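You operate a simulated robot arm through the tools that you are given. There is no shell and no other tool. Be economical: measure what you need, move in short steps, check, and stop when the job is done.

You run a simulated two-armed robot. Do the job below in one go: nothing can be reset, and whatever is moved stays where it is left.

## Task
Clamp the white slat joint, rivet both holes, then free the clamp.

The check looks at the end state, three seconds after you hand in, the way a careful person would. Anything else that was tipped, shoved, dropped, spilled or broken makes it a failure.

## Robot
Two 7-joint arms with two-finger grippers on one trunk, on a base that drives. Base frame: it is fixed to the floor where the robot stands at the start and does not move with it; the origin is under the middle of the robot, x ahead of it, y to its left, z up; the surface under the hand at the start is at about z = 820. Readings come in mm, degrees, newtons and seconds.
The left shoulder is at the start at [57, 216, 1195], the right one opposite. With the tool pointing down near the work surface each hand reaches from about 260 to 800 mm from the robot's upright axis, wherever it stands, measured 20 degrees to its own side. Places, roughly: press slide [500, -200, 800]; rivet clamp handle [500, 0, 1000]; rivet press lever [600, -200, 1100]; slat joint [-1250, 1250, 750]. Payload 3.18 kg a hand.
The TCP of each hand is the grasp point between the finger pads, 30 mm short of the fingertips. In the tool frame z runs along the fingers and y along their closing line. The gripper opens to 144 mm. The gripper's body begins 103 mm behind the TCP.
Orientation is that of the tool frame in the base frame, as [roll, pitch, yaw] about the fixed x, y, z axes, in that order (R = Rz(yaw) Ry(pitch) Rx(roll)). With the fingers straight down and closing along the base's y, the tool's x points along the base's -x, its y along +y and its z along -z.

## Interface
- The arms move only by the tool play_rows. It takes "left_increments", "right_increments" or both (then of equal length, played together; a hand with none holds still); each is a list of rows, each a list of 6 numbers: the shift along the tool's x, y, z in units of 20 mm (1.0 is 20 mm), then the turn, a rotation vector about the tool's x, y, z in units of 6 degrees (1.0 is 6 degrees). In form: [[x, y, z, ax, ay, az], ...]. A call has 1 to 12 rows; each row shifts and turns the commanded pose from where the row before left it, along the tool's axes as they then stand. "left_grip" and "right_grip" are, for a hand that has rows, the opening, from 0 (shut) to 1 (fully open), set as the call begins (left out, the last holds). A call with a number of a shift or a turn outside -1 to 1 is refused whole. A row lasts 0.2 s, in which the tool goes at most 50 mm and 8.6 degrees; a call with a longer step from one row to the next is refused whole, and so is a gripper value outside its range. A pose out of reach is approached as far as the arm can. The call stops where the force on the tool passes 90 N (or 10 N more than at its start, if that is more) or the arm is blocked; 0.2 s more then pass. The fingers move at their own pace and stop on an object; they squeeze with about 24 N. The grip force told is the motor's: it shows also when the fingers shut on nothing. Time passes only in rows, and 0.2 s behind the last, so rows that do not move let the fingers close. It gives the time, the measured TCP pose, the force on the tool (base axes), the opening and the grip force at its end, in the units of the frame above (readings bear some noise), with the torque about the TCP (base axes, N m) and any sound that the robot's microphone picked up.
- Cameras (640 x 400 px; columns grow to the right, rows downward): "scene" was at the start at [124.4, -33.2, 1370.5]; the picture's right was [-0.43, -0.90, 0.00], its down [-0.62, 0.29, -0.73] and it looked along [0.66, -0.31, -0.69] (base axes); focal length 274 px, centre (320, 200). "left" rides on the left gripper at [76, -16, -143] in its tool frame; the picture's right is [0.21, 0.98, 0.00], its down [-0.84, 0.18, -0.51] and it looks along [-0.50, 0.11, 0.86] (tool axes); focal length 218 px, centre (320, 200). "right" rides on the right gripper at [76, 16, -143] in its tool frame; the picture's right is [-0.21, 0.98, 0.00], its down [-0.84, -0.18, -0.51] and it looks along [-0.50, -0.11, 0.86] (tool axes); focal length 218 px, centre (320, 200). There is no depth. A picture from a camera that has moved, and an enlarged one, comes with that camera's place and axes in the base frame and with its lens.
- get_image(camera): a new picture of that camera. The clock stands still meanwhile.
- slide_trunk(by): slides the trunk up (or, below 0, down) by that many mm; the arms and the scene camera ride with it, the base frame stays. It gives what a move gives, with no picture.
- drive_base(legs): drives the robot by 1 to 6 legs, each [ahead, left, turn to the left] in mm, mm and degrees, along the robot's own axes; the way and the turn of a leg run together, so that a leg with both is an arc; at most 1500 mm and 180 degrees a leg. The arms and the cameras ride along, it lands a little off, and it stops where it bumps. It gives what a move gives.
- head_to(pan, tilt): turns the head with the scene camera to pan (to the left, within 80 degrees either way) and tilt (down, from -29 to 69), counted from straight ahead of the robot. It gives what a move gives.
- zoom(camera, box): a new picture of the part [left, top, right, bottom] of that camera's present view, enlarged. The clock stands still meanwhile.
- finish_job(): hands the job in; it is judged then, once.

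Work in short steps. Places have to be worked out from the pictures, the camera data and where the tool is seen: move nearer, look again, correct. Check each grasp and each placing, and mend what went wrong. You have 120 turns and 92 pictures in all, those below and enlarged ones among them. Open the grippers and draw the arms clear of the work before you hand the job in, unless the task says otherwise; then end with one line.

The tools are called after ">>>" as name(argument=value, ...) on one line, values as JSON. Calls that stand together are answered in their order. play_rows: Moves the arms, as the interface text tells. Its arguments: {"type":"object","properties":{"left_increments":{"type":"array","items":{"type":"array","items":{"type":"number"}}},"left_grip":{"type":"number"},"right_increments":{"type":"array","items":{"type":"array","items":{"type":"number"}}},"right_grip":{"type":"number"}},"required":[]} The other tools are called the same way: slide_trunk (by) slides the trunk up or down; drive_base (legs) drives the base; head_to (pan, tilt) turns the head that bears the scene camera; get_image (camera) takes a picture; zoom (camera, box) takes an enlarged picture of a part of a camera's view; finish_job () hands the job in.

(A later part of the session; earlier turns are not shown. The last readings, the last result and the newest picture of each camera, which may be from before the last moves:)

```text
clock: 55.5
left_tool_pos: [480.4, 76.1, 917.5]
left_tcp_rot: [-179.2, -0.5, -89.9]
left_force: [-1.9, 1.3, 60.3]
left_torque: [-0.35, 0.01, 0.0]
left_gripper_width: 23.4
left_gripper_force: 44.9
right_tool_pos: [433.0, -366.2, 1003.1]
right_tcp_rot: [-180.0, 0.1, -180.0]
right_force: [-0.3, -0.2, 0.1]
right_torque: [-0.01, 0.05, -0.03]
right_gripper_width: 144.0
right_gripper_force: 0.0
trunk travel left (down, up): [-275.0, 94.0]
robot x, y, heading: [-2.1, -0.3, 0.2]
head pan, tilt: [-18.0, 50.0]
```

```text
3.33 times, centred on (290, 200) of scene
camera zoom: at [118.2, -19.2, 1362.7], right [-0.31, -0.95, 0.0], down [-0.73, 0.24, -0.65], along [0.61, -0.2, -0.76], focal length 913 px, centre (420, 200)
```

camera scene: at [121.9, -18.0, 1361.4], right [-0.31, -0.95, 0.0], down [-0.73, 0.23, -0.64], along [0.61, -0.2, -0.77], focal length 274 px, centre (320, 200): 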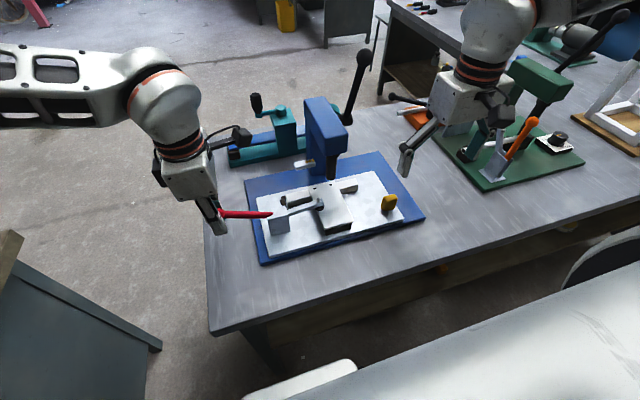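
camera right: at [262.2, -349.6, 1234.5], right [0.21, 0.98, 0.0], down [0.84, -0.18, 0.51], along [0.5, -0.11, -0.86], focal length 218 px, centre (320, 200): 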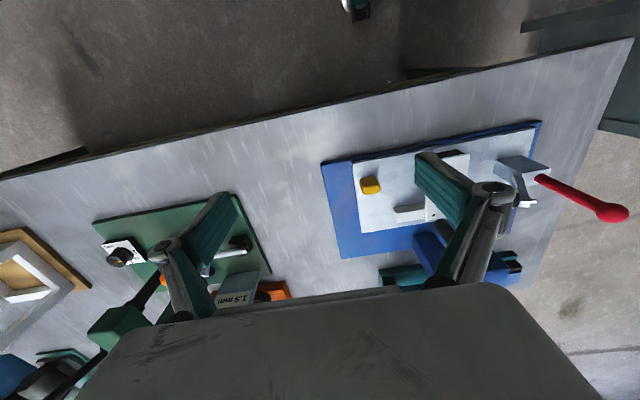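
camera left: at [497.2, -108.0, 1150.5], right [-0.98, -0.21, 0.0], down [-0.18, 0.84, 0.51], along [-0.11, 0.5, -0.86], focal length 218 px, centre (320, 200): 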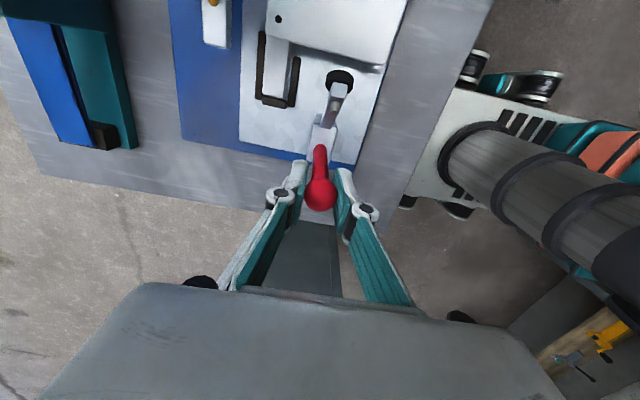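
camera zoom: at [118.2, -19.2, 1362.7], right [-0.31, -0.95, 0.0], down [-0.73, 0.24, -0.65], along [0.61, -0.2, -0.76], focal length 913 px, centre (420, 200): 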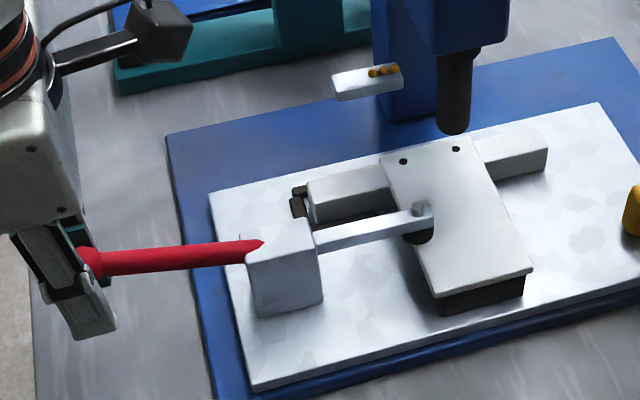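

The handle is at its stop and the pad presses on the plate. I open and lift the left hand to see whether the clamp holds.

>>> play_rows(left_increments=[[0, 0, -0.3, 0, 0, 0], [0, 0, 0, 0, 0, 0], [0, 0, -1, 0, 0, 0], [0, 0, -1, 0, 0, 0], [0, 0, -1, 0, 0, 0], [-1, 0, -1, 0, 0, 0], [-1, 0, -1, 0, 0, 0]], left_grip=0.6)

>>> zoom(camera="scene", box=[200, 80, 440, 260])

>>> get_image(camera="left")

```text
clock: 57.1
left_tool_pos: [477.0, 119.9, 1013.3]
left_tcp_rot: [-180.0, 0.0, -89.9]
left_force: [-0.8, 0.7, 0.8]
left_torque: [0.01, -0.03, 0.02]
left_gripper_width: 86.7
left_gripper_force: 0.1
right_tool_pos: [435.7, -364.4, 1000.7]
right_tcp_rot: [-180.0, -0.1, -179.9]
right_force: [0.4, -0.1, 0.3]
right_torque: [-0.02, -0.03, -0.01]
right_gripper_width: 144.1
right_gripper_force: 0.0
trunk travel left (down, up): [-275.0, 94.0]
robot x, y, heading: [0.2, 1.4, 0.1]
head pan, tilt: [-18.0, 50.0]
```

```text
2.22 times, centred on (320, 170) of scene
camera zoom: at [121.9, -18.4, 1361.5], right [-0.31, -0.95, 0.0], down [-0.73, 0.23, -0.64], along [0.61, -0.2, -0.77], focal length 609 px, centre (320, 267)
```

zoom: 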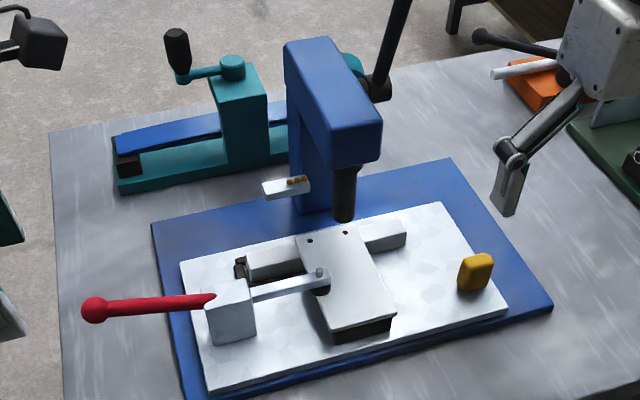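

```text
57 pictures are left
camera left: at [494.9, 43.3, 1157.3], right [-0.98, -0.21, 0.0], down [-0.18, 0.84, 0.51], along [-0.11, 0.49, -0.86], focal length 218 px, centre (320, 200)
```

left: 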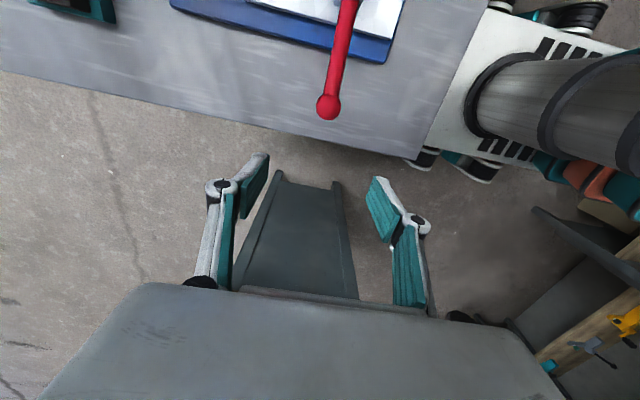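

The clamp holds. Now I check whether a hole sits under the punch, using the right wrist camera.

>>> zoom(camera="right", box=[360, 40, 640, 280])

>>> zoom(camera="scene", box=[290, 110, 370, 180])

```text
1.67 times, centred on (500, 160) of right
camera zoom: at [359.6, -348.9, 1144.8], right [0.21, 0.98, 0.0], down [0.84, -0.18, 0.51], along [0.5, -0.11, -0.86], focal length 364 px, centre (20, 267)
```

zoom: 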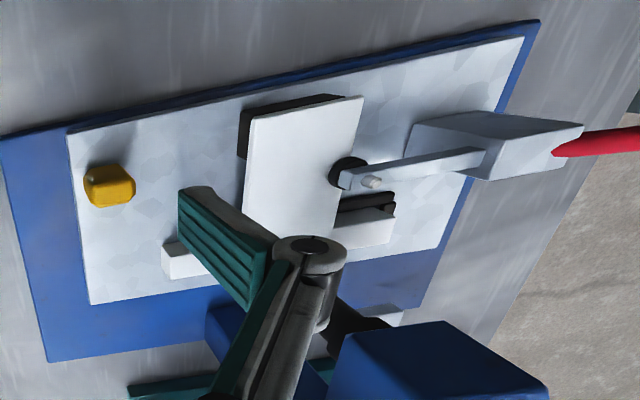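

```text
5.71 times, centred on (330, 145) of scene
camera zoom: at [121.9, -18.4, 1361.5], right [-0.31, -0.95, 0.0], down [-0.73, 0.23, -0.64], along [0.61, -0.2, -0.77], focal length 1566 px, centre (263, 514)
```

zoom: 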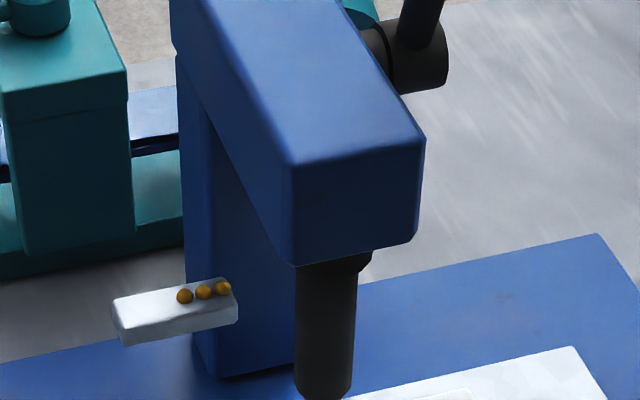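

>>> play_rows(right_increments=[[0.5, 1, 0, 0, 0, 0], [0.5, 1, 0, 0, 0, 0], [0.5, 1, 0, 0, 0, 0], [0.5, 1, 0, 0, 0, 0], [0.5, 1, 0, 0, 0, 0], [0, 1, 0, 0, 0, 0], [0, 1, 0, 0, 0, 0], [0, 0.5, 0, 0, 0, 0]])

>>> get_image(camera="right")

```text
clock: 58.9
left_tool_pos: [477.7, 119.4, 1014.6]
left_tcp_rot: [180.0, 0.0, -89.8]
left_force: [-0.2, -0.2, -0.1]
left_torque: [-0.03, 0.01, -0.01]
left_gripper_width: 86.5
left_gripper_force: 0.1
right_tool_pos: [385.8, -214.5, 999.5]
right_tcp_rot: [179.9, 0.0, -180.0]
right_force: [0.4, 0.8, -0.1]
right_torque: [-0.03, -0.01, 0.02]
right_gripper_width: 144.3
right_gripper_force: 0.1
trunk travel left (down, up): [-275.0, 94.0]
robot x, y, heading: [-1.4, 2.1, 0.1]
head pan, tilt: [-18.0, 50.0]
```

```text
54 pictures are left
camera right: at [310.2, -198.4, 1143.3], right [0.21, 0.98, 0.0], down [0.84, -0.18, 0.51], along [0.5, -0.11, -0.86], focal length 218 px, centre (320, 200)
```

right: 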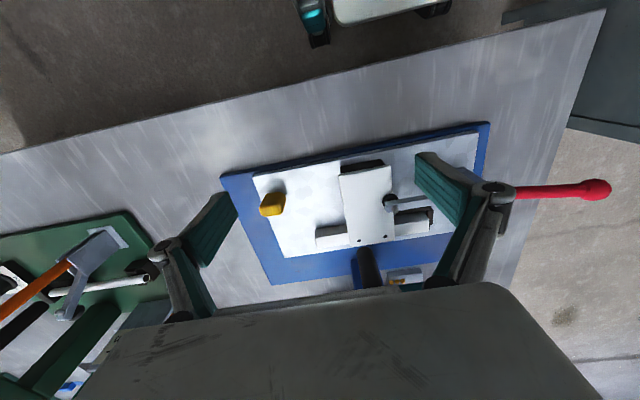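

>>> zoom(camera="right", box=[310, 190, 440, 290])

```text
4.00 times, centred on (375, 240) of right
camera zoom: at [310.2, -198.4, 1143.3], right [0.21, 0.98, 0.0], down [0.84, -0.18, 0.51], along [0.5, -0.11, -0.86], focal length 873 px, centre (100, 40)
```

zoom: 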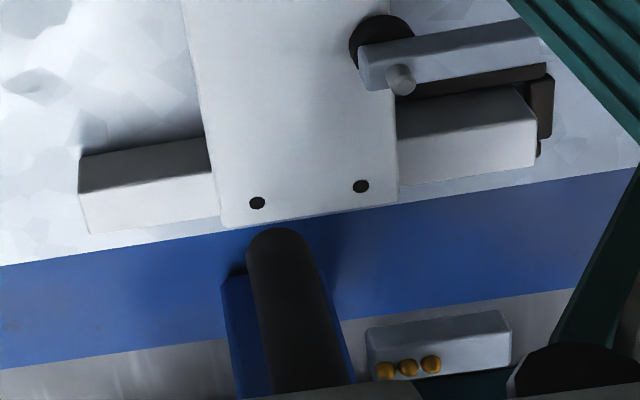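

Triangulation puts the first hole within a few mm of the punch in y, which isn't exact enough. I tilt the right hand to look from low in front for a precise check.

>>> play_rows(right_increments=[[-0.6, 0.18, 0.8, 0, 0, 0], [-0.6, 0.19, 0.8, 0, 0, 0], [-0.6, 0.19, 0.8, 0, 0, 0], [-0.6, 0.19, 0.8, 0, 0, 0], [0, 0, 0, 0, -1, 0], [0, 0, 0, 0, -1, 0], [0, 0, 0, 0, -1, 0], [0, 0, 0, 0, -1, 0], [0, 0, 0, 0, -1, 0], [0, 0, 0, 0, -1, 0]])

>>> get_image(camera="right")

```text
clock: 61.1
left_tool_pos: [479.0, 118.4, 1013.1]
left_tcp_rot: [180.0, -0.1, -89.7]
left_force: [-0.9, 0.7, 0.7]
left_torque: [0.02, -0.01, 0.05]
left_gripper_width: 86.2
left_gripper_force: 0.0
right_tool_pos: [458.9, -191.8, 930.1]
right_tcp_rot: [180.0, 36.0, 179.9]
right_force: [0.3, -0.8, 0.2]
right_torque: [-0.01, 0.01, -0.02]
right_gripper_width: 143.9
right_gripper_force: 0.0
right hand out of reach, approached as far as the arm can: row 9, 10
trunk travel left (down, up): [-275.0, 94.0]
robot x, y, heading: [-2.5, 0.2, -0.0]
head pan, tilt: [-18.0, 50.0]
```

```text
52 pictures are left
camera right: at [313.8, -175.1, 1003.2], right [0.17, 0.98, 0.12], down [0.38, -0.18, 0.91], along [0.91, -0.1, -0.41], focal length 218 px, centre (320, 200)
```

right: 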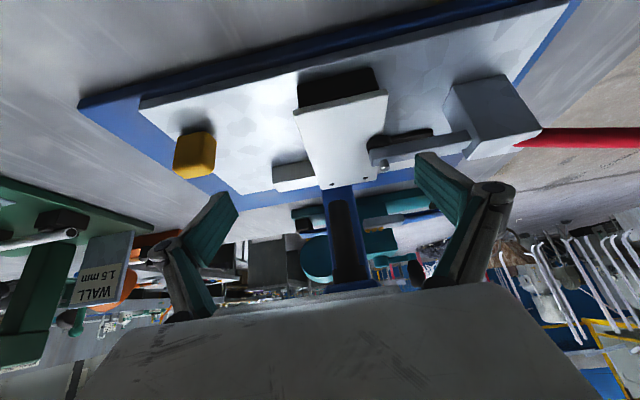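

>>> zoom(camera="right", box=[280, 130, 420, 230])

```text
4.00 times, centred on (350, 180) of right
camera zoom: at [313.8, -175.1, 1003.2], right [0.17, 0.98, 0.12], down [0.38, -0.18, 0.91], along [0.91, -0.1, -0.41], focal length 873 px, centre (200, 280)
```

zoom: 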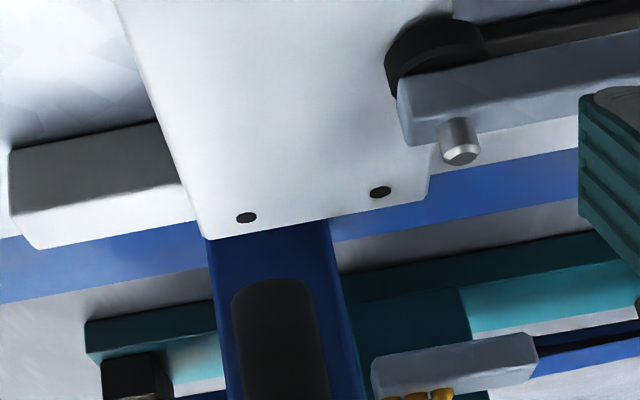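

From here the hole seems a few mm to the -y side of the punch. I straighten the right hand, draw it back over the yellow knob and take a scene close-up to cross-check.

>>> play_rows(right_increments=[[0, 0, -1, 0, 1, 0], [0, -1, -1, 0, 1, 0], [0, -1, -1, 0, 1, 0], [0, -1, -0.5, 0, 1, 0], [0, -1, 0, 0, 1, 0], [0, -1, 0, 0, 1, 0]])

>>> zoom(camera="scene", box=[295, 130, 375, 210])

>>> get_image(camera="right")

```text
clock: 62.5
left_tool_pos: [477.8, 119.2, 1014.0]
left_tcp_rot: [-180.0, 0.0, -89.8]
left_force: [0.6, 0.0, 0.3]
left_torque: [0.03, 0.02, -0.03]
left_gripper_width: 86.3
left_gripper_force: 0.1
right_tool_pos: [426.6, -292.5, 992.9]
right_tcp_rot: [179.9, -0.2, -179.9]
right_force: [0.0, -0.2, 0.2]
right_torque: [0.02, 0.0, -0.02]
right_gripper_width: 143.8
right_gripper_force: 0.2
trunk travel left (down, up): [-275.0, 94.0]
robot x, y, heading: [-1.4, 2.2, -0.2]
head pan, tilt: [-18.0, 50.0]
```

```text
5.00 times, centred on (335, 170) of scene
camera zoom: at [122.6, -19.2, 1361.3], right [-0.31, -0.95, 0.0], down [-0.73, 0.24, -0.64], along [0.61, -0.2, -0.77], focal length 1370 px, centre (245, 350)
```

zoom: 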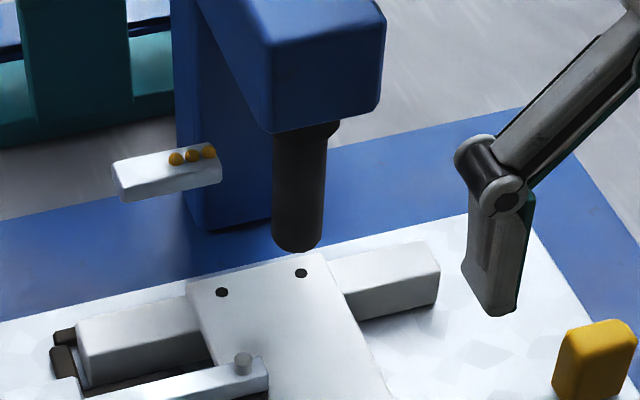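

```text
49 pictures are left
camera right: at [349.4, -276.3, 1136.9], right [0.21, 0.98, 0.0], down [0.84, -0.18, 0.51], along [0.5, -0.1, -0.86], focal length 218 px, centre (320, 200)
```

right: 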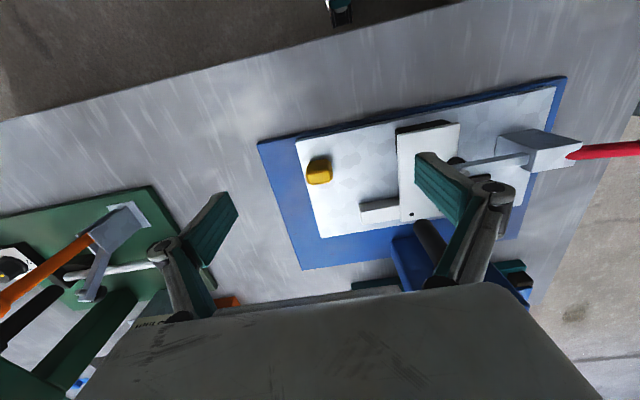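

Scene and wrist views agree that hole A is about 3–5 mm to the -y side of the punch, so the slide shifted slightly. I grip the yellow knob at about (459, -299) to adjust it.

>>> play_rows(right_increments=[[-0.82, -0.18, 0, 0, 0, 0], [-0.8, -0.17, 0, 0, 0, 0], [0, 0, 1, 0, 0, 0], [0, 0, 1, 0, 0, 0], [0, 0, 1, 0, 0, 0]], right_grip=0.5)

>>> get_image(camera="right")

>>> zoom(camera="scene", box=[300, 100, 460, 240])

```text
clock: 63.7
left_tool_pos: [477.7, 117.6, 1014.0]
left_tcp_rot: [-180.0, -0.1, -89.8]
left_force: [0.0, 0.4, -0.4]
left_torque: [-0.01, -0.02, 0.01]
left_gripper_width: 86.1
left_gripper_force: 0.0
right_tool_pos: [459.1, -297.1, 931.2]
right_tcp_rot: [179.9, -0.1, -179.9]
right_force: [0.1, 0.8, 0.3]
right_torque: [-0.01, 0.03, 0.01]
right_gripper_width: 71.9
right_gripper_force: 0.1
trunk travel left (down, up): [-275.0, 94.0]
robot x, y, heading: [-2.3, 2.0, 0.3]
head pan, tilt: [-18.0, 50.0]
```

```text
48 pictures are left
camera right: at [382.7, -281.1, 1075.4], right [0.21, 0.98, 0.0], down [0.84, -0.18, 0.51], along [0.5, -0.1, -0.86], focal length 218 px, centre (320, 200)
```

right: 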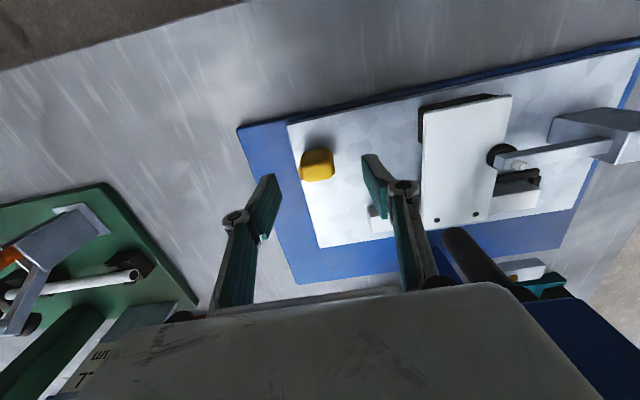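

```text
2.86 times, centred on (380, 170) of scene
camera zoom: at [122.7, -18.8, 1361.3], right [-0.31, -0.95, 0.0], down [-0.73, 0.24, -0.64], along [0.61, -0.2, -0.77], focal length 783 px, centre (149, 286)
```

zoom: 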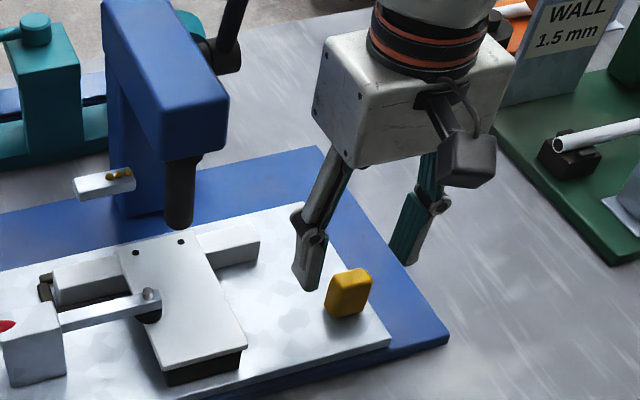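

>>> play_rows(right_increments=[[0, 0, 1, 0, 0, 0], [0, 0, 1, 0, 0, 0], [0, 0, 0.2, 0, 0, 0]])

>>> play_rows(right_increments=[[0, 0, 0, 0, 0, 0], [0, 0, 0, 0, 0, 0], [0, 0, 0, 0, 0, 0]], right_grip=0.05)

>>> zoom(camera="scene", box=[300, 100, 460, 240])

```text
clock: 64.5
left_tool_pos: [477.3, 119.4, 1014.1]
left_tcp_rot: [-179.9, -0.1, -89.8]
left_force: [0.0, 1.0, 0.5]
left_torque: [-0.02, -0.01, 0.01]
left_gripper_width: 86.7
left_gripper_force: 0.1
right_tool_pos: [458.7, -298.6, 887.7]
right_tcp_rot: [180.0, -0.1, 180.0]
right_force: [0.4, 0.6, -0.3]
right_torque: [0.0, -0.03, -0.01]
right_gripper_width: 72.1
right_gripper_force: 0.0
trunk travel left (down, up): [-275.0, 94.0]
robot x, y, heading: [0.9, 2.2, 0.2]
head pan, tilt: [-18.0, 50.0]
```

```text
clock: 65.3
left_tool_pos: [478.3, 119.0, 1013.7]
left_tcp_rot: [-179.9, 0.0, -89.8]
left_force: [0.3, 0.3, 0.0]
left_torque: [-0.04, 0.01, 0.01]
left_gripper_width: 86.3
left_gripper_force: 0.1
right_tool_pos: [458.4, -298.7, 886.9]
right_tcp_rot: [180.0, 0.0, -179.9]
right_force: [0.4, -2.4, -1.5]
right_torque: [-0.17, -0.09, -0.19]
right_gripper_width: 33.8
right_gripper_force: 45.1
trunk travel left (down, up): [-275.0, 94.0]
robot x, y, heading: [-3.4, 5.0, -0.2]
head pan, tilt: [-18.0, 50.0]
```

```text
2.86 times, centred on (380, 170) of scene
camera zoom: at [122.4, -19.0, 1361.4], right [-0.31, -0.95, 0.0], down [-0.73, 0.24, -0.64], along [0.61, -0.2, -0.77], focal length 783 px, centre (149, 286)
```

zoom: 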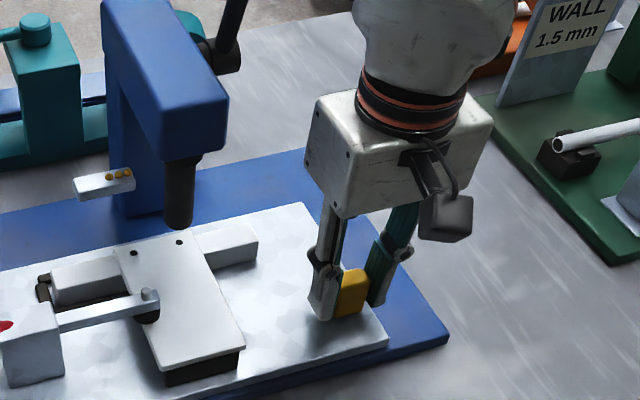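

The slide moves easily. I shift it +y by 2 mm and compare.

>>> play_rows(right_increments=[[0, 0.1, 0, 0, 0, 0], [0, 0, 0, 0, 0, 0]])

>>> zoom(camera="scene", box=[295, 140, 355, 200])

```text
clock: 65.9
left_tool_pos: [478.1, 118.7, 1013.6]
left_tcp_rot: [-180.0, 0.0, -89.8]
left_force: [-0.1, 0.8, -0.8]
left_torque: [0.02, -0.01, 0.02]
left_gripper_width: 86.2
left_gripper_force: 0.0
right_tool_pos: [457.9, -296.3, 888.0]
right_tcp_rot: [-180.0, 0.0, -179.9]
right_force: [-1.5, -4.0, -2.6]
right_torque: [-0.09, -0.65, -0.12]
right_gripper_width: 33.5
right_gripper_force: 44.8
trunk travel left (down, up): [-275.0, 94.0]
robot x, y, heading: [0.6, 3.4, 0.5]
head pan, tilt: [-18.0, 50.0]
```

```text
6.67 times, centred on (325, 170) of scene
camera zoom: at [122.2, -19.3, 1361.4], right [-0.31, -0.95, 0.0], down [-0.73, 0.24, -0.64], along [0.61, -0.2, -0.77], focal length 1826 px, centre (287, 400)
```

zoom: 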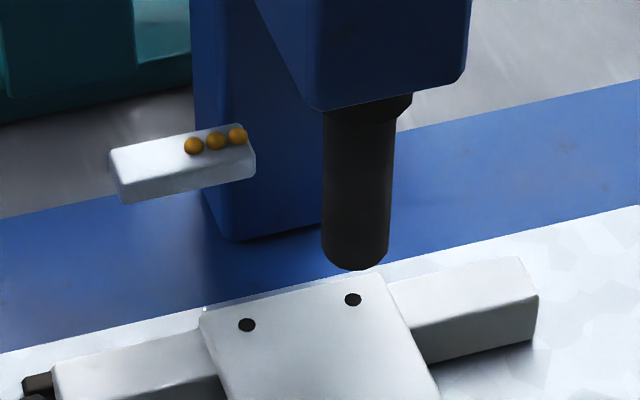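

In the scene view the punch axis now runs straight to hole A. I cross-check from the right wrist camera.

>>> get_image(camera="right")

```text
44 pictures are left
camera right: at [382.2, -281.3, 1032.1], right [0.21, 0.98, 0.0], down [0.84, -0.18, 0.51], along [0.5, -0.1, -0.86], focal length 218 px, centre (320, 200)
```

right: 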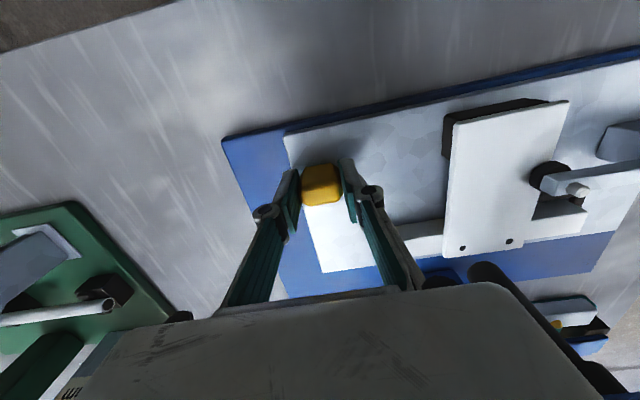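

Both views' punch axes pass through hole A, so it is aligned. I release the knob gently and rise clear, keeping away from the press, then locate the lever ball (estimate about (540, -230, 1168)).

>>> play_rows(right_increments=[[0, 0, 0, 0, 0, 0], [0, 0, 0, 0, 0, 0], [0, 0, -1, 0, 0, 0], [0, 0, -1, 0, 0, 0], [0.5, 0, -1, 0, 0, 0], [1, 0, -1, 0, 0, 0], [1, 0, -1, 0, 0, 0], [1, 0, -1, 0, 0, 0], [1, 0, -1, 0, 0, 0], [1, 0, -1, 0, 0, 0]], right_grip=0.45)

>>> zoom(camera="scene", box=[295, 140, 355, 200])

>>> play_rows(right_increments=[[0.6, 0, -1, 0, 0, 0], [0.6, 0, -1, 0, 0, 0], [0.6, 0, -1, 0, 0, 0], [0.6, 0, -1, 0, 0, 0], [0, 0, -1, 0, 0, 0], [0, 0, -1, 0, 0, 0]])

>>> get_image(camera="right")

```text
clock: 68.1
left_tool_pos: [478.3, 119.5, 1014.4]
left_tcp_rot: [179.9, -0.2, -89.8]
left_force: [0.3, 0.3, -0.1]
left_torque: [0.01, 0.01, -0.02]
left_gripper_width: 86.6
left_gripper_force: 0.0
right_tool_pos: [347.0, -298.9, 1050.2]
right_tcp_rot: [180.0, 0.1, -180.0]
right_force: [-0.7, -0.6, 0.1]
right_torque: [0.03, -0.02, 0.0]
right_gripper_width: 65.0
right_gripper_force: 0.1
trunk travel left (down, up): [-275.0, 94.0]
robot x, y, heading: [-2.5, 0.5, 0.3]
head pan, tilt: [-18.0, 50.0]
```

```text
6.67 times, centred on (325, 170) of scene
camera zoom: at [121.4, -18.8, 1361.5], right [-0.31, -0.95, 0.0], down [-0.73, 0.24, -0.64], along [0.61, -0.2, -0.77], focal length 1826 px, centre (287, 400)
```

zoom: 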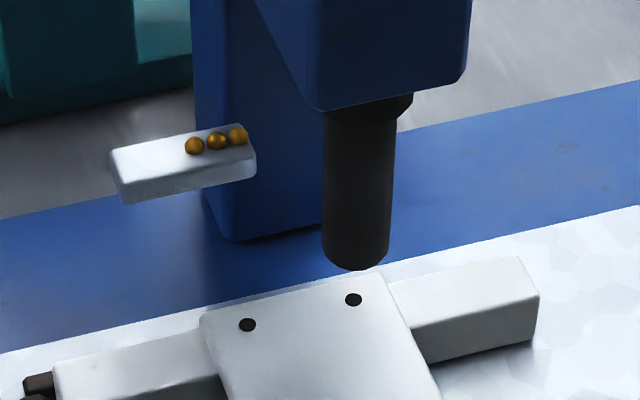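

```text
clock: 69.5
left_tool_pos: [478.1, 119.2, 1013.9]
left_tcp_rot: [179.9, -0.1, -89.8]
left_force: [-0.1, -0.3, -0.2]
left_torque: [-0.03, -0.02, 0.0]
left_gripper_width: 86.5
left_gripper_force: 0.0
right_tool_pos: [298.9, -295.9, 1170.3]
right_tcp_rot: [-179.9, 0.0, -179.7]
right_force: [0.2, 0.5, 1.0]
right_torque: [0.02, -0.01, 0.01]
right_gripper_width: 64.9
right_gripper_force: 0.0
trunk travel left (down, up): [-275.0, 94.0]
robot x, y, heading: [-2.1, 1.3, 0.1]
head pan, tilt: [-18.0, 50.0]
```

```text
42 pictures are left
camera right: at [223.7, -280.1, 1314.4], right [0.21, 0.98, 0.0], down [0.84, -0.18, 0.51], along [0.5, -0.1, -0.86], focal length 218 px, centre (320, 200)
```

right: 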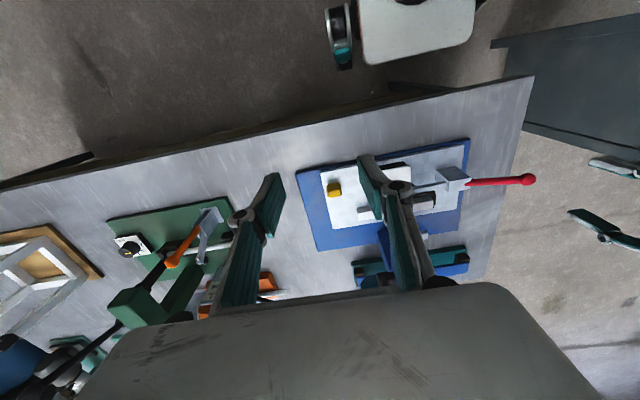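

The slide stayed put. I tilt the right hand forward about 48° to see the lever and approach it that way.

>>> play_rows(right_increments=[[0, 0, 0, 0, -1, 0], [0, 0, 0, 0, -1, 0], [0, 0, 0, 0, -1, 0], [0, 0, 0, 0, -1, 0], [0, 0, 0, 0, -1, 0], [0, 0, 0, 0, -1, 0], [0, 0, 0, 0, -1, 0], [0, 0, 0, 0, -1, 0]])

>>> get_image(camera="right")

```text
clock: 71.3
left_tool_pos: [478.6, 118.2, 1014.4]
left_tcp_rot: [-180.0, -0.1, -89.9]
left_force: [-0.7, 0.6, -0.5]
left_torque: [-0.02, 0.03, 0.0]
left_gripper_width: 86.1
left_gripper_force: 0.0
right_tool_pos: [363.5, -304.8, 1275.8]
right_tcp_rot: [-179.9, 48.0, -180.0]
right_force: [-0.6, 0.8, -0.2]
right_torque: [0.04, 0.0, -0.02]
right_gripper_width: 64.7
right_gripper_force: 0.1
right hand out of reach, approached as far as the arm can: row 3, 4, 5, 6, 7, 8
trunk travel left (down, up): [-275.0, 94.0]
robot x, y, heading: [-0.8, 2.7, -0.0]
head pan, tilt: [-18.0, 50.0]
```

```text
41 pictures are left
camera right: at [207.5, -288.1, 1316.7], right [0.14, 0.98, 0.16], down [0.19, -0.18, 0.97], along [0.97, -0.1, -0.21], focal length 218 px, centre (320, 200)
```

right: 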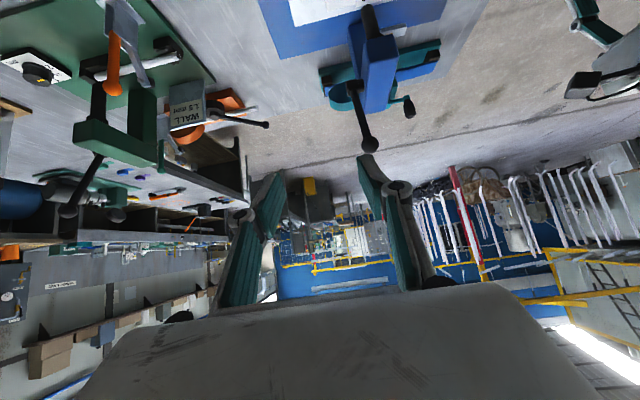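

The lever ball triangulates well to (539, -229, 1169), with the hub near (598, -228, 1015). I approach along the tool axis, first most of the way.

>>> play_rows(right_increments=[[-0.5, 1, 0, 0, 0, 0], [-0.5, 1, 0, 0, 0, 0], [-0.5, 1, 0, 0, 0, 0], [-0.4, 0.8, 0, 0, 0, 0], [0, 0, 1, 0, 0, 0], [0, 0, 1, 0, 0, 0], [0, 0, 1, 0, 0, 0], [0, 0, 1, 0, 0, 0], [0, 0, 1, 0, 0, 0], [0, 0, 1, 0, 0, 0], [0, 0, 1, 0, 0, 0]], right_grip=0.5)

>>> get_image(camera="right")

```text
clock: 73.7
left_tool_pos: [477.5, 119.1, 1013.4]
left_tcp_rot: [179.8, -0.1, -89.8]
left_force: [-0.4, -0.5, 0.1]
left_torque: [-0.03, 0.06, 0.02]
left_gripper_width: 86.3
left_gripper_force: 0.4
right_tool_pos: [493.3, -228.1, 1208.1]
right_tcp_rot: [-180.0, 48.0, -179.9]
right_force: [0.1, -0.4, -0.1]
right_torque: [0.03, 0.0, 0.02]
right_gripper_width: 72.2
right_gripper_force: 0.1
trunk travel left (down, up): [-275.0, 94.0]
robot x, y, heading: [0.3, 3.9, 0.7]
head pan, tilt: [-18.0, 50.0]
```

```text
40 pictures are left
camera right: at [337.3, -212.3, 1248.6], right [0.14, 0.98, 0.16], down [0.19, -0.18, 0.97], along [0.97, -0.1, -0.21], focal length 218 px, centre (320, 200)
```

right: 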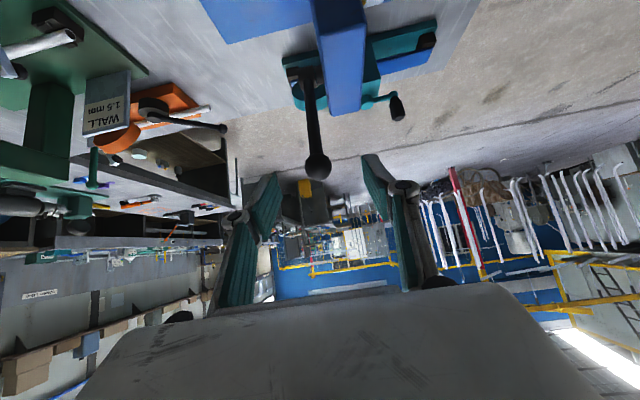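

The estimate is confirmed; I advance the last 59 mm and grip.

>>> play_rows(right_increments=[[-0.06, -0.07, 1, 0, 0, 0], [-0.06, 0, 1, 0, 0, 0], [0, 0, 0.97, 0, 0, 0]])

>>> play_rows(right_increments=[[0, 0, 0, 0, 0, 0], [0, 0, 0, 0, 0, 0], [0, 0, 0, 0, 0, 0]], right_grip=0.05)

>>> get_image(camera="right")

```text
clock: 74.5
left_tool_pos: [479.4, 118.2, 1013.8]
left_tcp_rot: [179.9, 0.0, -89.8]
left_force: [-0.2, 0.1, 0.6]
left_torque: [-0.01, -0.01, -0.04]
left_gripper_width: 86.6
left_gripper_force: 0.1
right_tool_pos: [539.5, -230.0, 1172.4]
right_tcp_rot: [-180.0, 48.1, -179.9]
right_force: [0.2, 0.1, 0.2]
right_torque: [-0.04, 0.04, 0.0]
right_gripper_width: 71.7
right_gripper_force: 0.1
trunk travel left (down, up): [-275.0, 94.0]
robot x, y, heading: [0.3, 1.1, 0.0]
head pan, tilt: [-18.0, 50.0]
```

```text
clock: 75.3
left_tool_pos: [477.2, 118.2, 1013.4]
left_tcp_rot: [-179.9, 0.0, -89.8]
left_force: [-0.3, -0.4, -0.1]
left_torque: [-0.02, -0.01, 0.02]
left_gripper_width: 86.1
left_gripper_force: 0.0
right_tool_pos: [538.2, -230.6, 1171.7]
right_tcp_rot: [-180.0, 48.1, -179.9]
right_force: [-1.8, -3.5, 2.7]
right_torque: [-0.02, 0.03, -0.03]
right_gripper_width: 26.0
right_gripper_force: 45.2
trunk travel left (down, up): [-275.0, 94.0]
robot x, y, heading: [-1.0, 3.2, 0.1]
head pan, tilt: [-18.0, 50.0]
```

```text
39 pictures are left
camera right: at [382.1, -214.3, 1212.8], right [0.14, 0.98, 0.16], down [0.19, -0.18, 0.97], along [0.97, -0.1, -0.21], focal length 218 px, centre (320, 200)
```

right: 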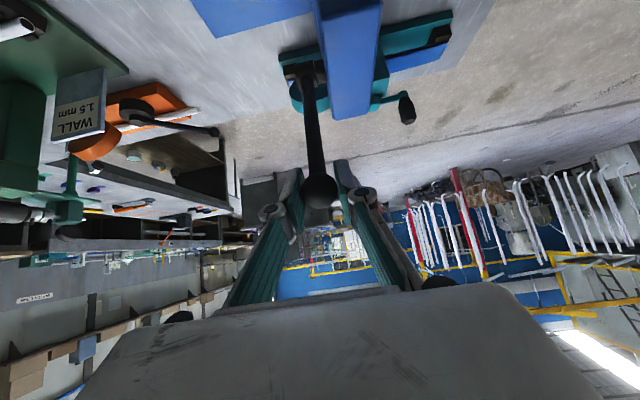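

The lever ball is held. I pull toward the robot along the arc about the hub, starting with 12°.

>>> play_rows(right_increments=[[0.8, 0, -0.36, 0, 0, 0], [0.835, 0, -0.27, 0, 0, 0]])

>>> zoom(camera="scene", box=[260, 60, 420, 200])

```text
clock: 75.9
left_tool_pos: [478.4, 118.7, 1014.0]
left_tcp_rot: [180.0, 0.1, -89.8]
left_force: [0.9, 0.5, -0.5]
left_torque: [0.0, 0.01, -0.02]
left_gripper_width: 86.4
left_gripper_force: 0.0
right_tool_pos: [508.2, -230.4, 1156.7]
right_tcp_rot: [-179.9, 48.0, -179.9]
right_force: [7.9, -5.9, 6.0]
right_torque: [-0.07, -1.22, 0.04]
right_gripper_width: 25.7
right_gripper_force: 45.2
trunk travel left (down, up): [-275.0, 94.0]
robot x, y, heading: [2.7, 3.5, 0.1]
head pan, tilt: [-18.0, 50.0]
```

```text
2.86 times, centred on (340, 130) of scene
camera zoom: at [122.9, -19.4, 1361.4], right [-0.31, -0.95, 0.0], down [-0.73, 0.24, -0.64], along [0.61, -0.2, -0.77], focal length 783 px, centre (263, 400)
```

zoom: 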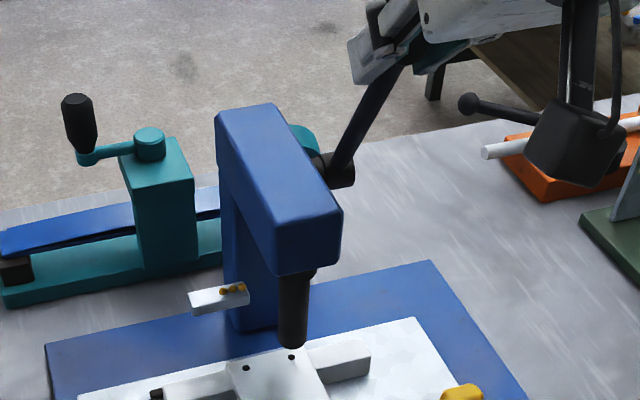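

>>> play_rows(right_increments=[[0.86, 0, -0.18, 0, 0, 0], [0.876, 0, -0.09, 0, 0, 0]])

>>> zoom(camera="scene", box=[280, 110, 400, 210])

```text
clock: 76.5
left_tool_pos: [477.6, 117.8, 1014.5]
left_tcp_rot: [180.0, 0.0, -89.8]
left_force: [-0.2, -0.4, -0.4]
left_torque: [-0.02, 0.01, -0.01]
left_gripper_width: 86.3
left_gripper_force: 0.1
right_tool_pos: [489.4, -230.4, 1142.8]
right_tcp_rot: [179.9, 47.9, 180.0]
right_force: [5.0, -11.9, 10.9]
right_torque: [-0.02, -1.21, -0.1]
right_gripper_width: 25.8
right_gripper_force: 44.9
right hand out of reach, approached as far as the arm can: row 2
trunk travel left (down, up): [-275.0, 94.0]
robot x, y, heading: [-2.1, 4.3, 0.2]
head pan, tilt: [-18.0, 50.0]
```

```text
4.00 times, centred on (340, 160) of scene
camera zoom: at [122.1, -20.2, 1361.5], right [-0.31, -0.95, 0.0], down [-0.73, 0.24, -0.64], along [0.61, -0.2, -0.77], focal length 1096 px, centre (240, 360)
```

zoom: 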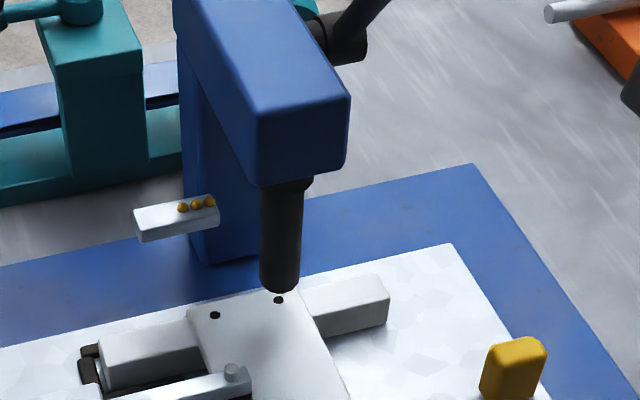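

The arm ran out of reach at this tilt. I roll the hand back toward vertical around the ball, then continue the pull.

>>> play_rows(right_increments=[[0, 0, 0, 0, 1, 0], [0, 0, 0, 0, 1, 0], [0, 0, 0, 0, 1, 0]])

```text
clock: 77.3
left_tool_pos: [478.5, 117.1, 1014.3]
left_tcp_rot: [-179.9, 0.0, -89.8]
left_force: [-0.7, 0.0, -0.1]
left_torque: [-0.01, -0.03, -0.02]
left_gripper_width: 86.6
left_gripper_force: 0.1
right_tool_pos: [490.2, -231.0, 1141.9]
right_tcp_rot: [179.9, 30.1, -179.8]
right_force: [5.0, -14.4, 6.7]
right_torque: [0.13, -1.26, -0.02]
right_gripper_width: 25.9
right_gripper_force: 44.7
trunk travel left (down, up): [-275.0, 94.0]
robot x, y, heading: [1.2, -0.3, 0.3]
head pan, tilt: [-18.0, 50.0]
```

>>> play_rows(right_increments=[[0.857, 0, 0.2, 0, 0, 0], [0.826, 0, 0.29, 0, 0, 0]])

>>> zoom(camera="scene", box=[280, 110, 400, 210])

```text
clock: 77.9
left_tool_pos: [477.0, 116.5, 1013.3]
left_tcp_rot: [-180.0, 0.1, -89.8]
left_force: [0.3, -0.1, 0.2]
left_torque: [-0.02, 0.03, 0.01]
left_gripper_width: 86.6
left_gripper_force: 0.1
right_tool_pos: [465.3, -230.0, 1115.0]
right_tcp_rot: [179.9, 30.0, -180.0]
right_force: [6.4, -15.5, 6.5]
right_torque: [0.09, -1.14, -0.05]
right_gripper_width: 25.4
right_gripper_force: 45.1
trunk travel left (down, up): [-275.0, 94.0]
robot x, y, heading: [-1.9, 7.5, 0.2]
head pan, tilt: [-18.0, 50.0]
```

```text
4.00 times, centred on (340, 160) of scene
camera zoom: at [122.8, -20.7, 1361.3], right [-0.31, -0.95, 0.0], down [-0.73, 0.24, -0.64], along [0.61, -0.2, -0.77], focal length 1096 px, centre (240, 360)
```

zoom: 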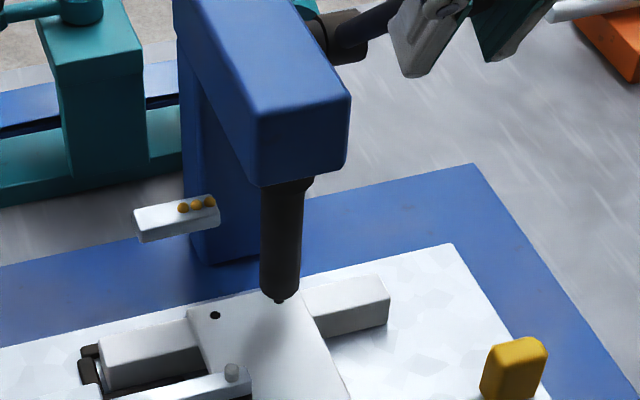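

>>> play_rows(right_increments=[[0.8, 0, 0.376, 0, 0, 0], [0.76, 0, 0.46, 0, 0, 0]])

>>> zoom(camera="scene", box=[280, 110, 400, 210])

```text
clock: 78.5
left_tool_pos: [476.4, 118.6, 1013.4]
left_tcp_rot: [180.0, 0.0, -89.8]
left_force: [0.5, 0.6, -0.4]
left_torque: [0.04, 0.02, -0.01]
left_gripper_width: 86.4
left_gripper_force: 0.2
right_tool_pos: [443.6, -227.7, 1084.9]
right_tcp_rot: [179.8, 29.7, -179.4]
right_force: [-6.3, 3.3, -1.4]
right_torque: [-0.16, -0.01, -0.08]
right_gripper_width: 3.3
right_gripper_force: 0.1
trunk travel left (down, up): [-275.0, 94.0]
robot x, y, heading: [-4.2, 4.4, 0.0]
head pan, tilt: [-18.0, 50.0]
```

```text
4.00 times, centred on (340, 160) of scene
camera zoom: at [121.1, -19.5, 1361.3], right [-0.31, -0.95, 0.0], down [-0.73, 0.24, -0.64], along [0.61, -0.2, -0.77], focal length 1096 px, centre (240, 360)
```

zoom: 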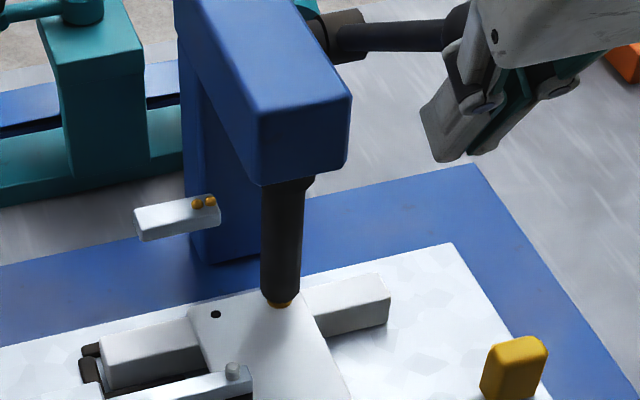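

The ball slipped out of the fingers, but a rivet has been taken from the tray. I look at where the lever is now.

>>> get_image(camera="scene")

>>> get_image(camera="right")

```text
34 pictures are left
camera scene: at [121.1, -19.5, 1361.3], right [-0.31, -0.95, 0.0], down [-0.73, 0.24, -0.64], along [0.61, -0.2, -0.77], focal length 274 px, centre (320, 200)
```

scene: 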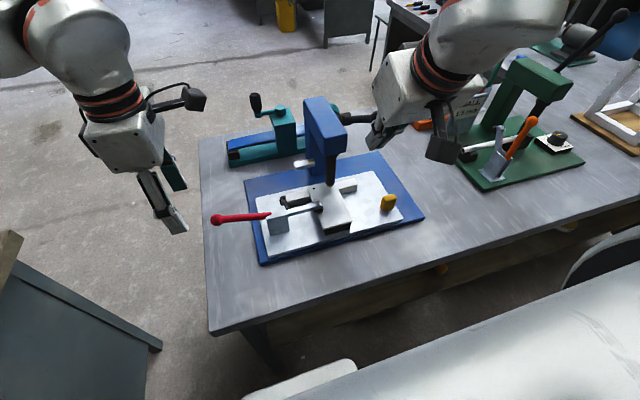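

```text
33 pictures are left
camera right: at [306.5, -212.4, 1171.8], right [0.17, 0.98, 0.11], down [0.48, -0.18, 0.86], along [0.86, -0.1, -0.5], focal length 218 px, centre (320, 200)
```

right: 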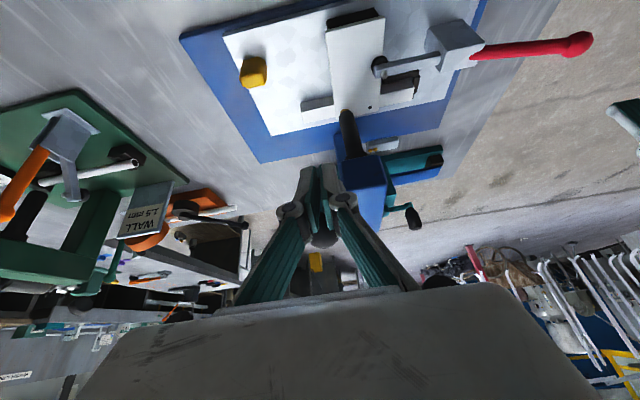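

The ball rests near (462, -231, 1114) with the lever about 54° down; the fingers slipped when the rivet began to resist. I'll push the lever down from above with closed fingers instead, so I retract along the tool axis and turn the hand vertical first.

>>> play_rows(right_increments=[[0.3, 0, -1, 0, 0, 0], [0.2, 0, -1, 0, 0, 0], [0, 0, -1, 0, 0, 0], [0, 0, -1, 0, 0, 0], [0, 0, -0.5, 0, 1, 0], [0, 0, -0.5, 0, 1, 0], [0, 0, -0.5, 0, 1, 0], [0, 0, -0.3, 0, 1, 0], [0, 0, 0, 0, 1, 0]], right_grip=0)

>>> get_image(camera="scene")

```text
clock: 80.5
left_tool_pos: [478.5, 117.8, 1014.6]
left_tcp_rot: [179.8, -0.2, -89.7]
left_force: [-0.4, -0.6, 0.4]
left_torque: [0.0, 0.03, -0.02]
left_gripper_width: 86.3
left_gripper_force: 0.1
right_tool_pos: [385.5, -229.7, 1182.8]
right_tcp_rot: [179.9, -0.2, -179.8]
right_force: [0.5, 0.1, -0.4]
right_torque: [0.0, 0.05, -0.01]
right_gripper_width: 0.2
right_gripper_force: 23.9
trunk travel left (down, up): [-275.0, 94.0]
robot x, y, heading: [-2.7, 2.0, 0.0]
head pan, tilt: [-18.0, 50.0]
```

```text
32 pictures are left
camera scene: at [123.4, -18.9, 1361.2], right [-0.31, -0.95, 0.0], down [-0.73, 0.24, -0.64], along [0.61, -0.2, -0.77], focal length 274 px, centre (320, 200)
```

scene: 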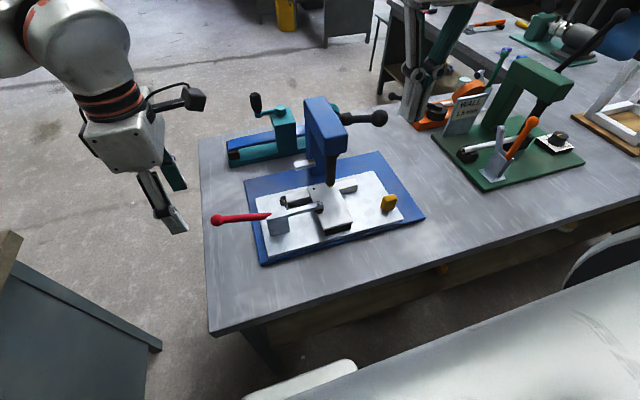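

The lever stayed at about 57°, ball near (459, -230, 1107). I move closed fingers over the shaft just inside the ball and press down.

>>> play_rows(right_increments=[[-1, 0, 0, 0, 0, 0], [-1, 0, 0, 0, 0, 0], [-1, 0, 0, 0, 0, 0], [-1, 0, 0, 0, 0, 0], [-0.2, 0, 0.5, 0, 0, 0], [0, 0, 0.9, 0, 0, 0], [0, 0, 0.9, 0, 0, 0]])

>>> zoom(camera="scene", box=[280, 60, 440, 200])

```text
clock: 82.1
left_tool_pos: [478.8, 118.9, 1013.2]
left_tcp_rot: [-180.0, -0.1, -89.7]
left_force: [-0.5, -0.6, 0.2]
left_torque: [-0.02, 0.02, -0.02]
left_gripper_width: 86.4
left_gripper_force: 0.1
right_tool_pos: [469.2, -227.4, 1136.6]
right_tcp_rot: [-180.0, 0.1, -179.9]
right_force: [-1.4, 0.3, 3.1]
right_torque: [-0.02, 0.05, -0.02]
right_gripper_width: 0.0
right_gripper_force: 24.2
trunk travel left (down, up): [-275.0, 94.0]
robot x, y, heading: [-1.0, 1.2, -0.0]
head pan, tilt: [-18.0, 50.0]
```

```text
2.86 times, centred on (360, 130) of scene
camera zoom: at [121.9, -18.7, 1361.5], right [-0.31, -0.95, 0.0], down [-0.73, 0.24, -0.64], along [0.61, -0.2, -0.77], focal length 783 px, centre (206, 400)
```

zoom: 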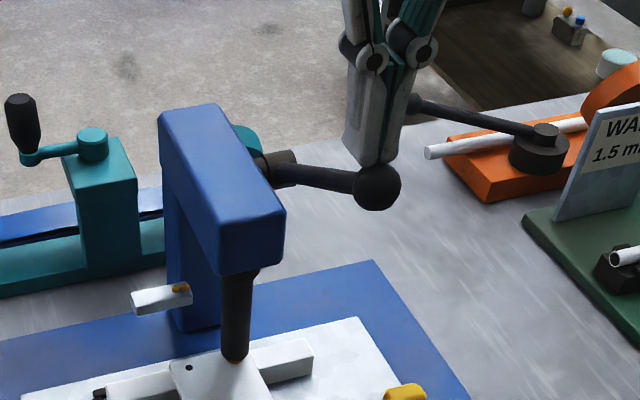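

>>> play_rows(right_increments=[[0.35, -0.1, 0.69, 0, 0, 0], [0.3, 0, 0.72, 0, 0, 0]])

>>> zoom(camera="scene", box=[280, 60, 440, 200])

```text
clock: 82.8
left_tool_pos: [477.9, 118.2, 1014.0]
left_tcp_rot: [180.0, -0.1, -89.8]
left_force: [0.8, -0.2, -0.2]
left_torque: [-0.01, 0.02, 0.0]
left_gripper_width: 86.4
left_gripper_force: 0.0
right_tool_pos: [468.6, -228.4, 1125.7]
right_tcp_rot: [179.5, 2.6, -179.9]
right_force: [8.0, 0.7, 32.4]
right_torque: [-0.07, 0.1, -0.01]
right_gripper_width: 0.2
right_gripper_force: 30.8
trunk travel left (down, up): [-275.0, 94.0]
robot x, y, heading: [-1.6, 4.3, 0.1]
head pan, tilt: [-18.0, 50.0]
stopped in row 2 (right hand): the force on the tool passed its limit at 101 N (the readings are from after the stop); the commanded pose is now the measured one
```

```text
2.86 times, centred on (360, 130) of scene
camera zoom: at [121.6, -18.3, 1361.5], right [-0.31, -0.95, 0.0], down [-0.73, 0.24, -0.64], along [0.61, -0.2, -0.77], focal length 783 px, centre (206, 400)
```

zoom: 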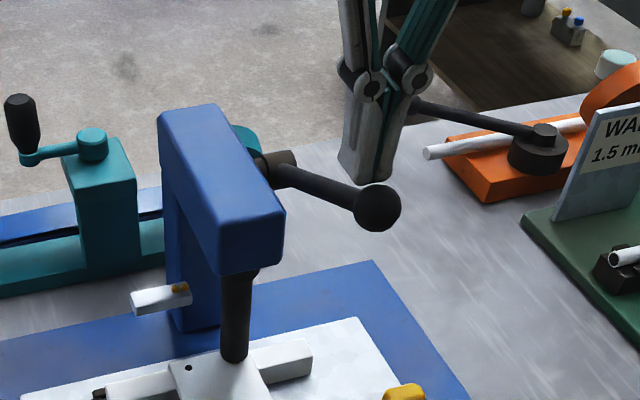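

The force peaked at 101 N, then the lever gave way to about 65°, so the rivet probably set. I press gently again to feel for the end stop.

>>> play_rows(right_increments=[[0.1, 0, 0.5, 0, 0, 0], [0.2, 0, 0.4, 0, 0, 0]])

>>> zoom(camera="scene", box=[280, 110, 400, 210])

```text
clock: 83.3
left_tool_pos: [480.8, 118.8, 1014.3]
left_tcp_rot: [179.9, -0.1, -89.8]
left_force: [-0.5, 0.2, -0.1]
left_torque: [0.01, 0.04, 0.0]
left_gripper_width: 86.6
left_gripper_force: 0.1
right_tool_pos: [474.2, -228.0, 1112.2]
right_tcp_rot: [179.4, 4.1, -179.9]
right_force: [47.8, -3.8, 69.0]
right_torque: [-0.4, -0.53, 0.43]
right_gripper_width: 5.9
right_gripper_force: 30.9
trunk travel left (down, up): [-275.0, 94.0]
robot x, y, heading: [-0.3, 2.8, 0.0]
head pan, tilt: [-18.0, 50.0]
```

```text
4.00 times, centred on (340, 160) of scene
camera zoom: at [125.2, -17.6, 1361.9], right [-0.31, -0.95, 0.0], down [-0.73, 0.23, -0.64], along [0.61, -0.2, -0.77], focal length 1096 px, centre (240, 360)
```

zoom: 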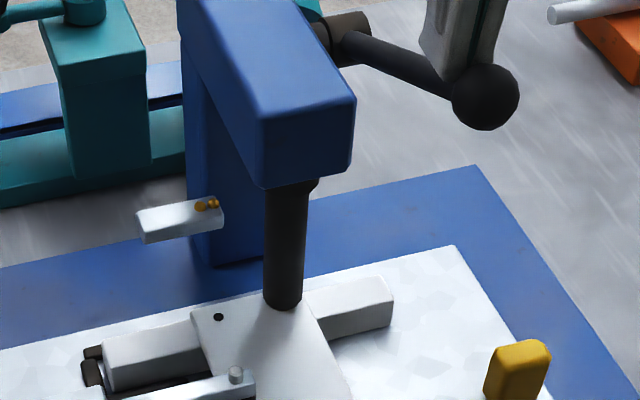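

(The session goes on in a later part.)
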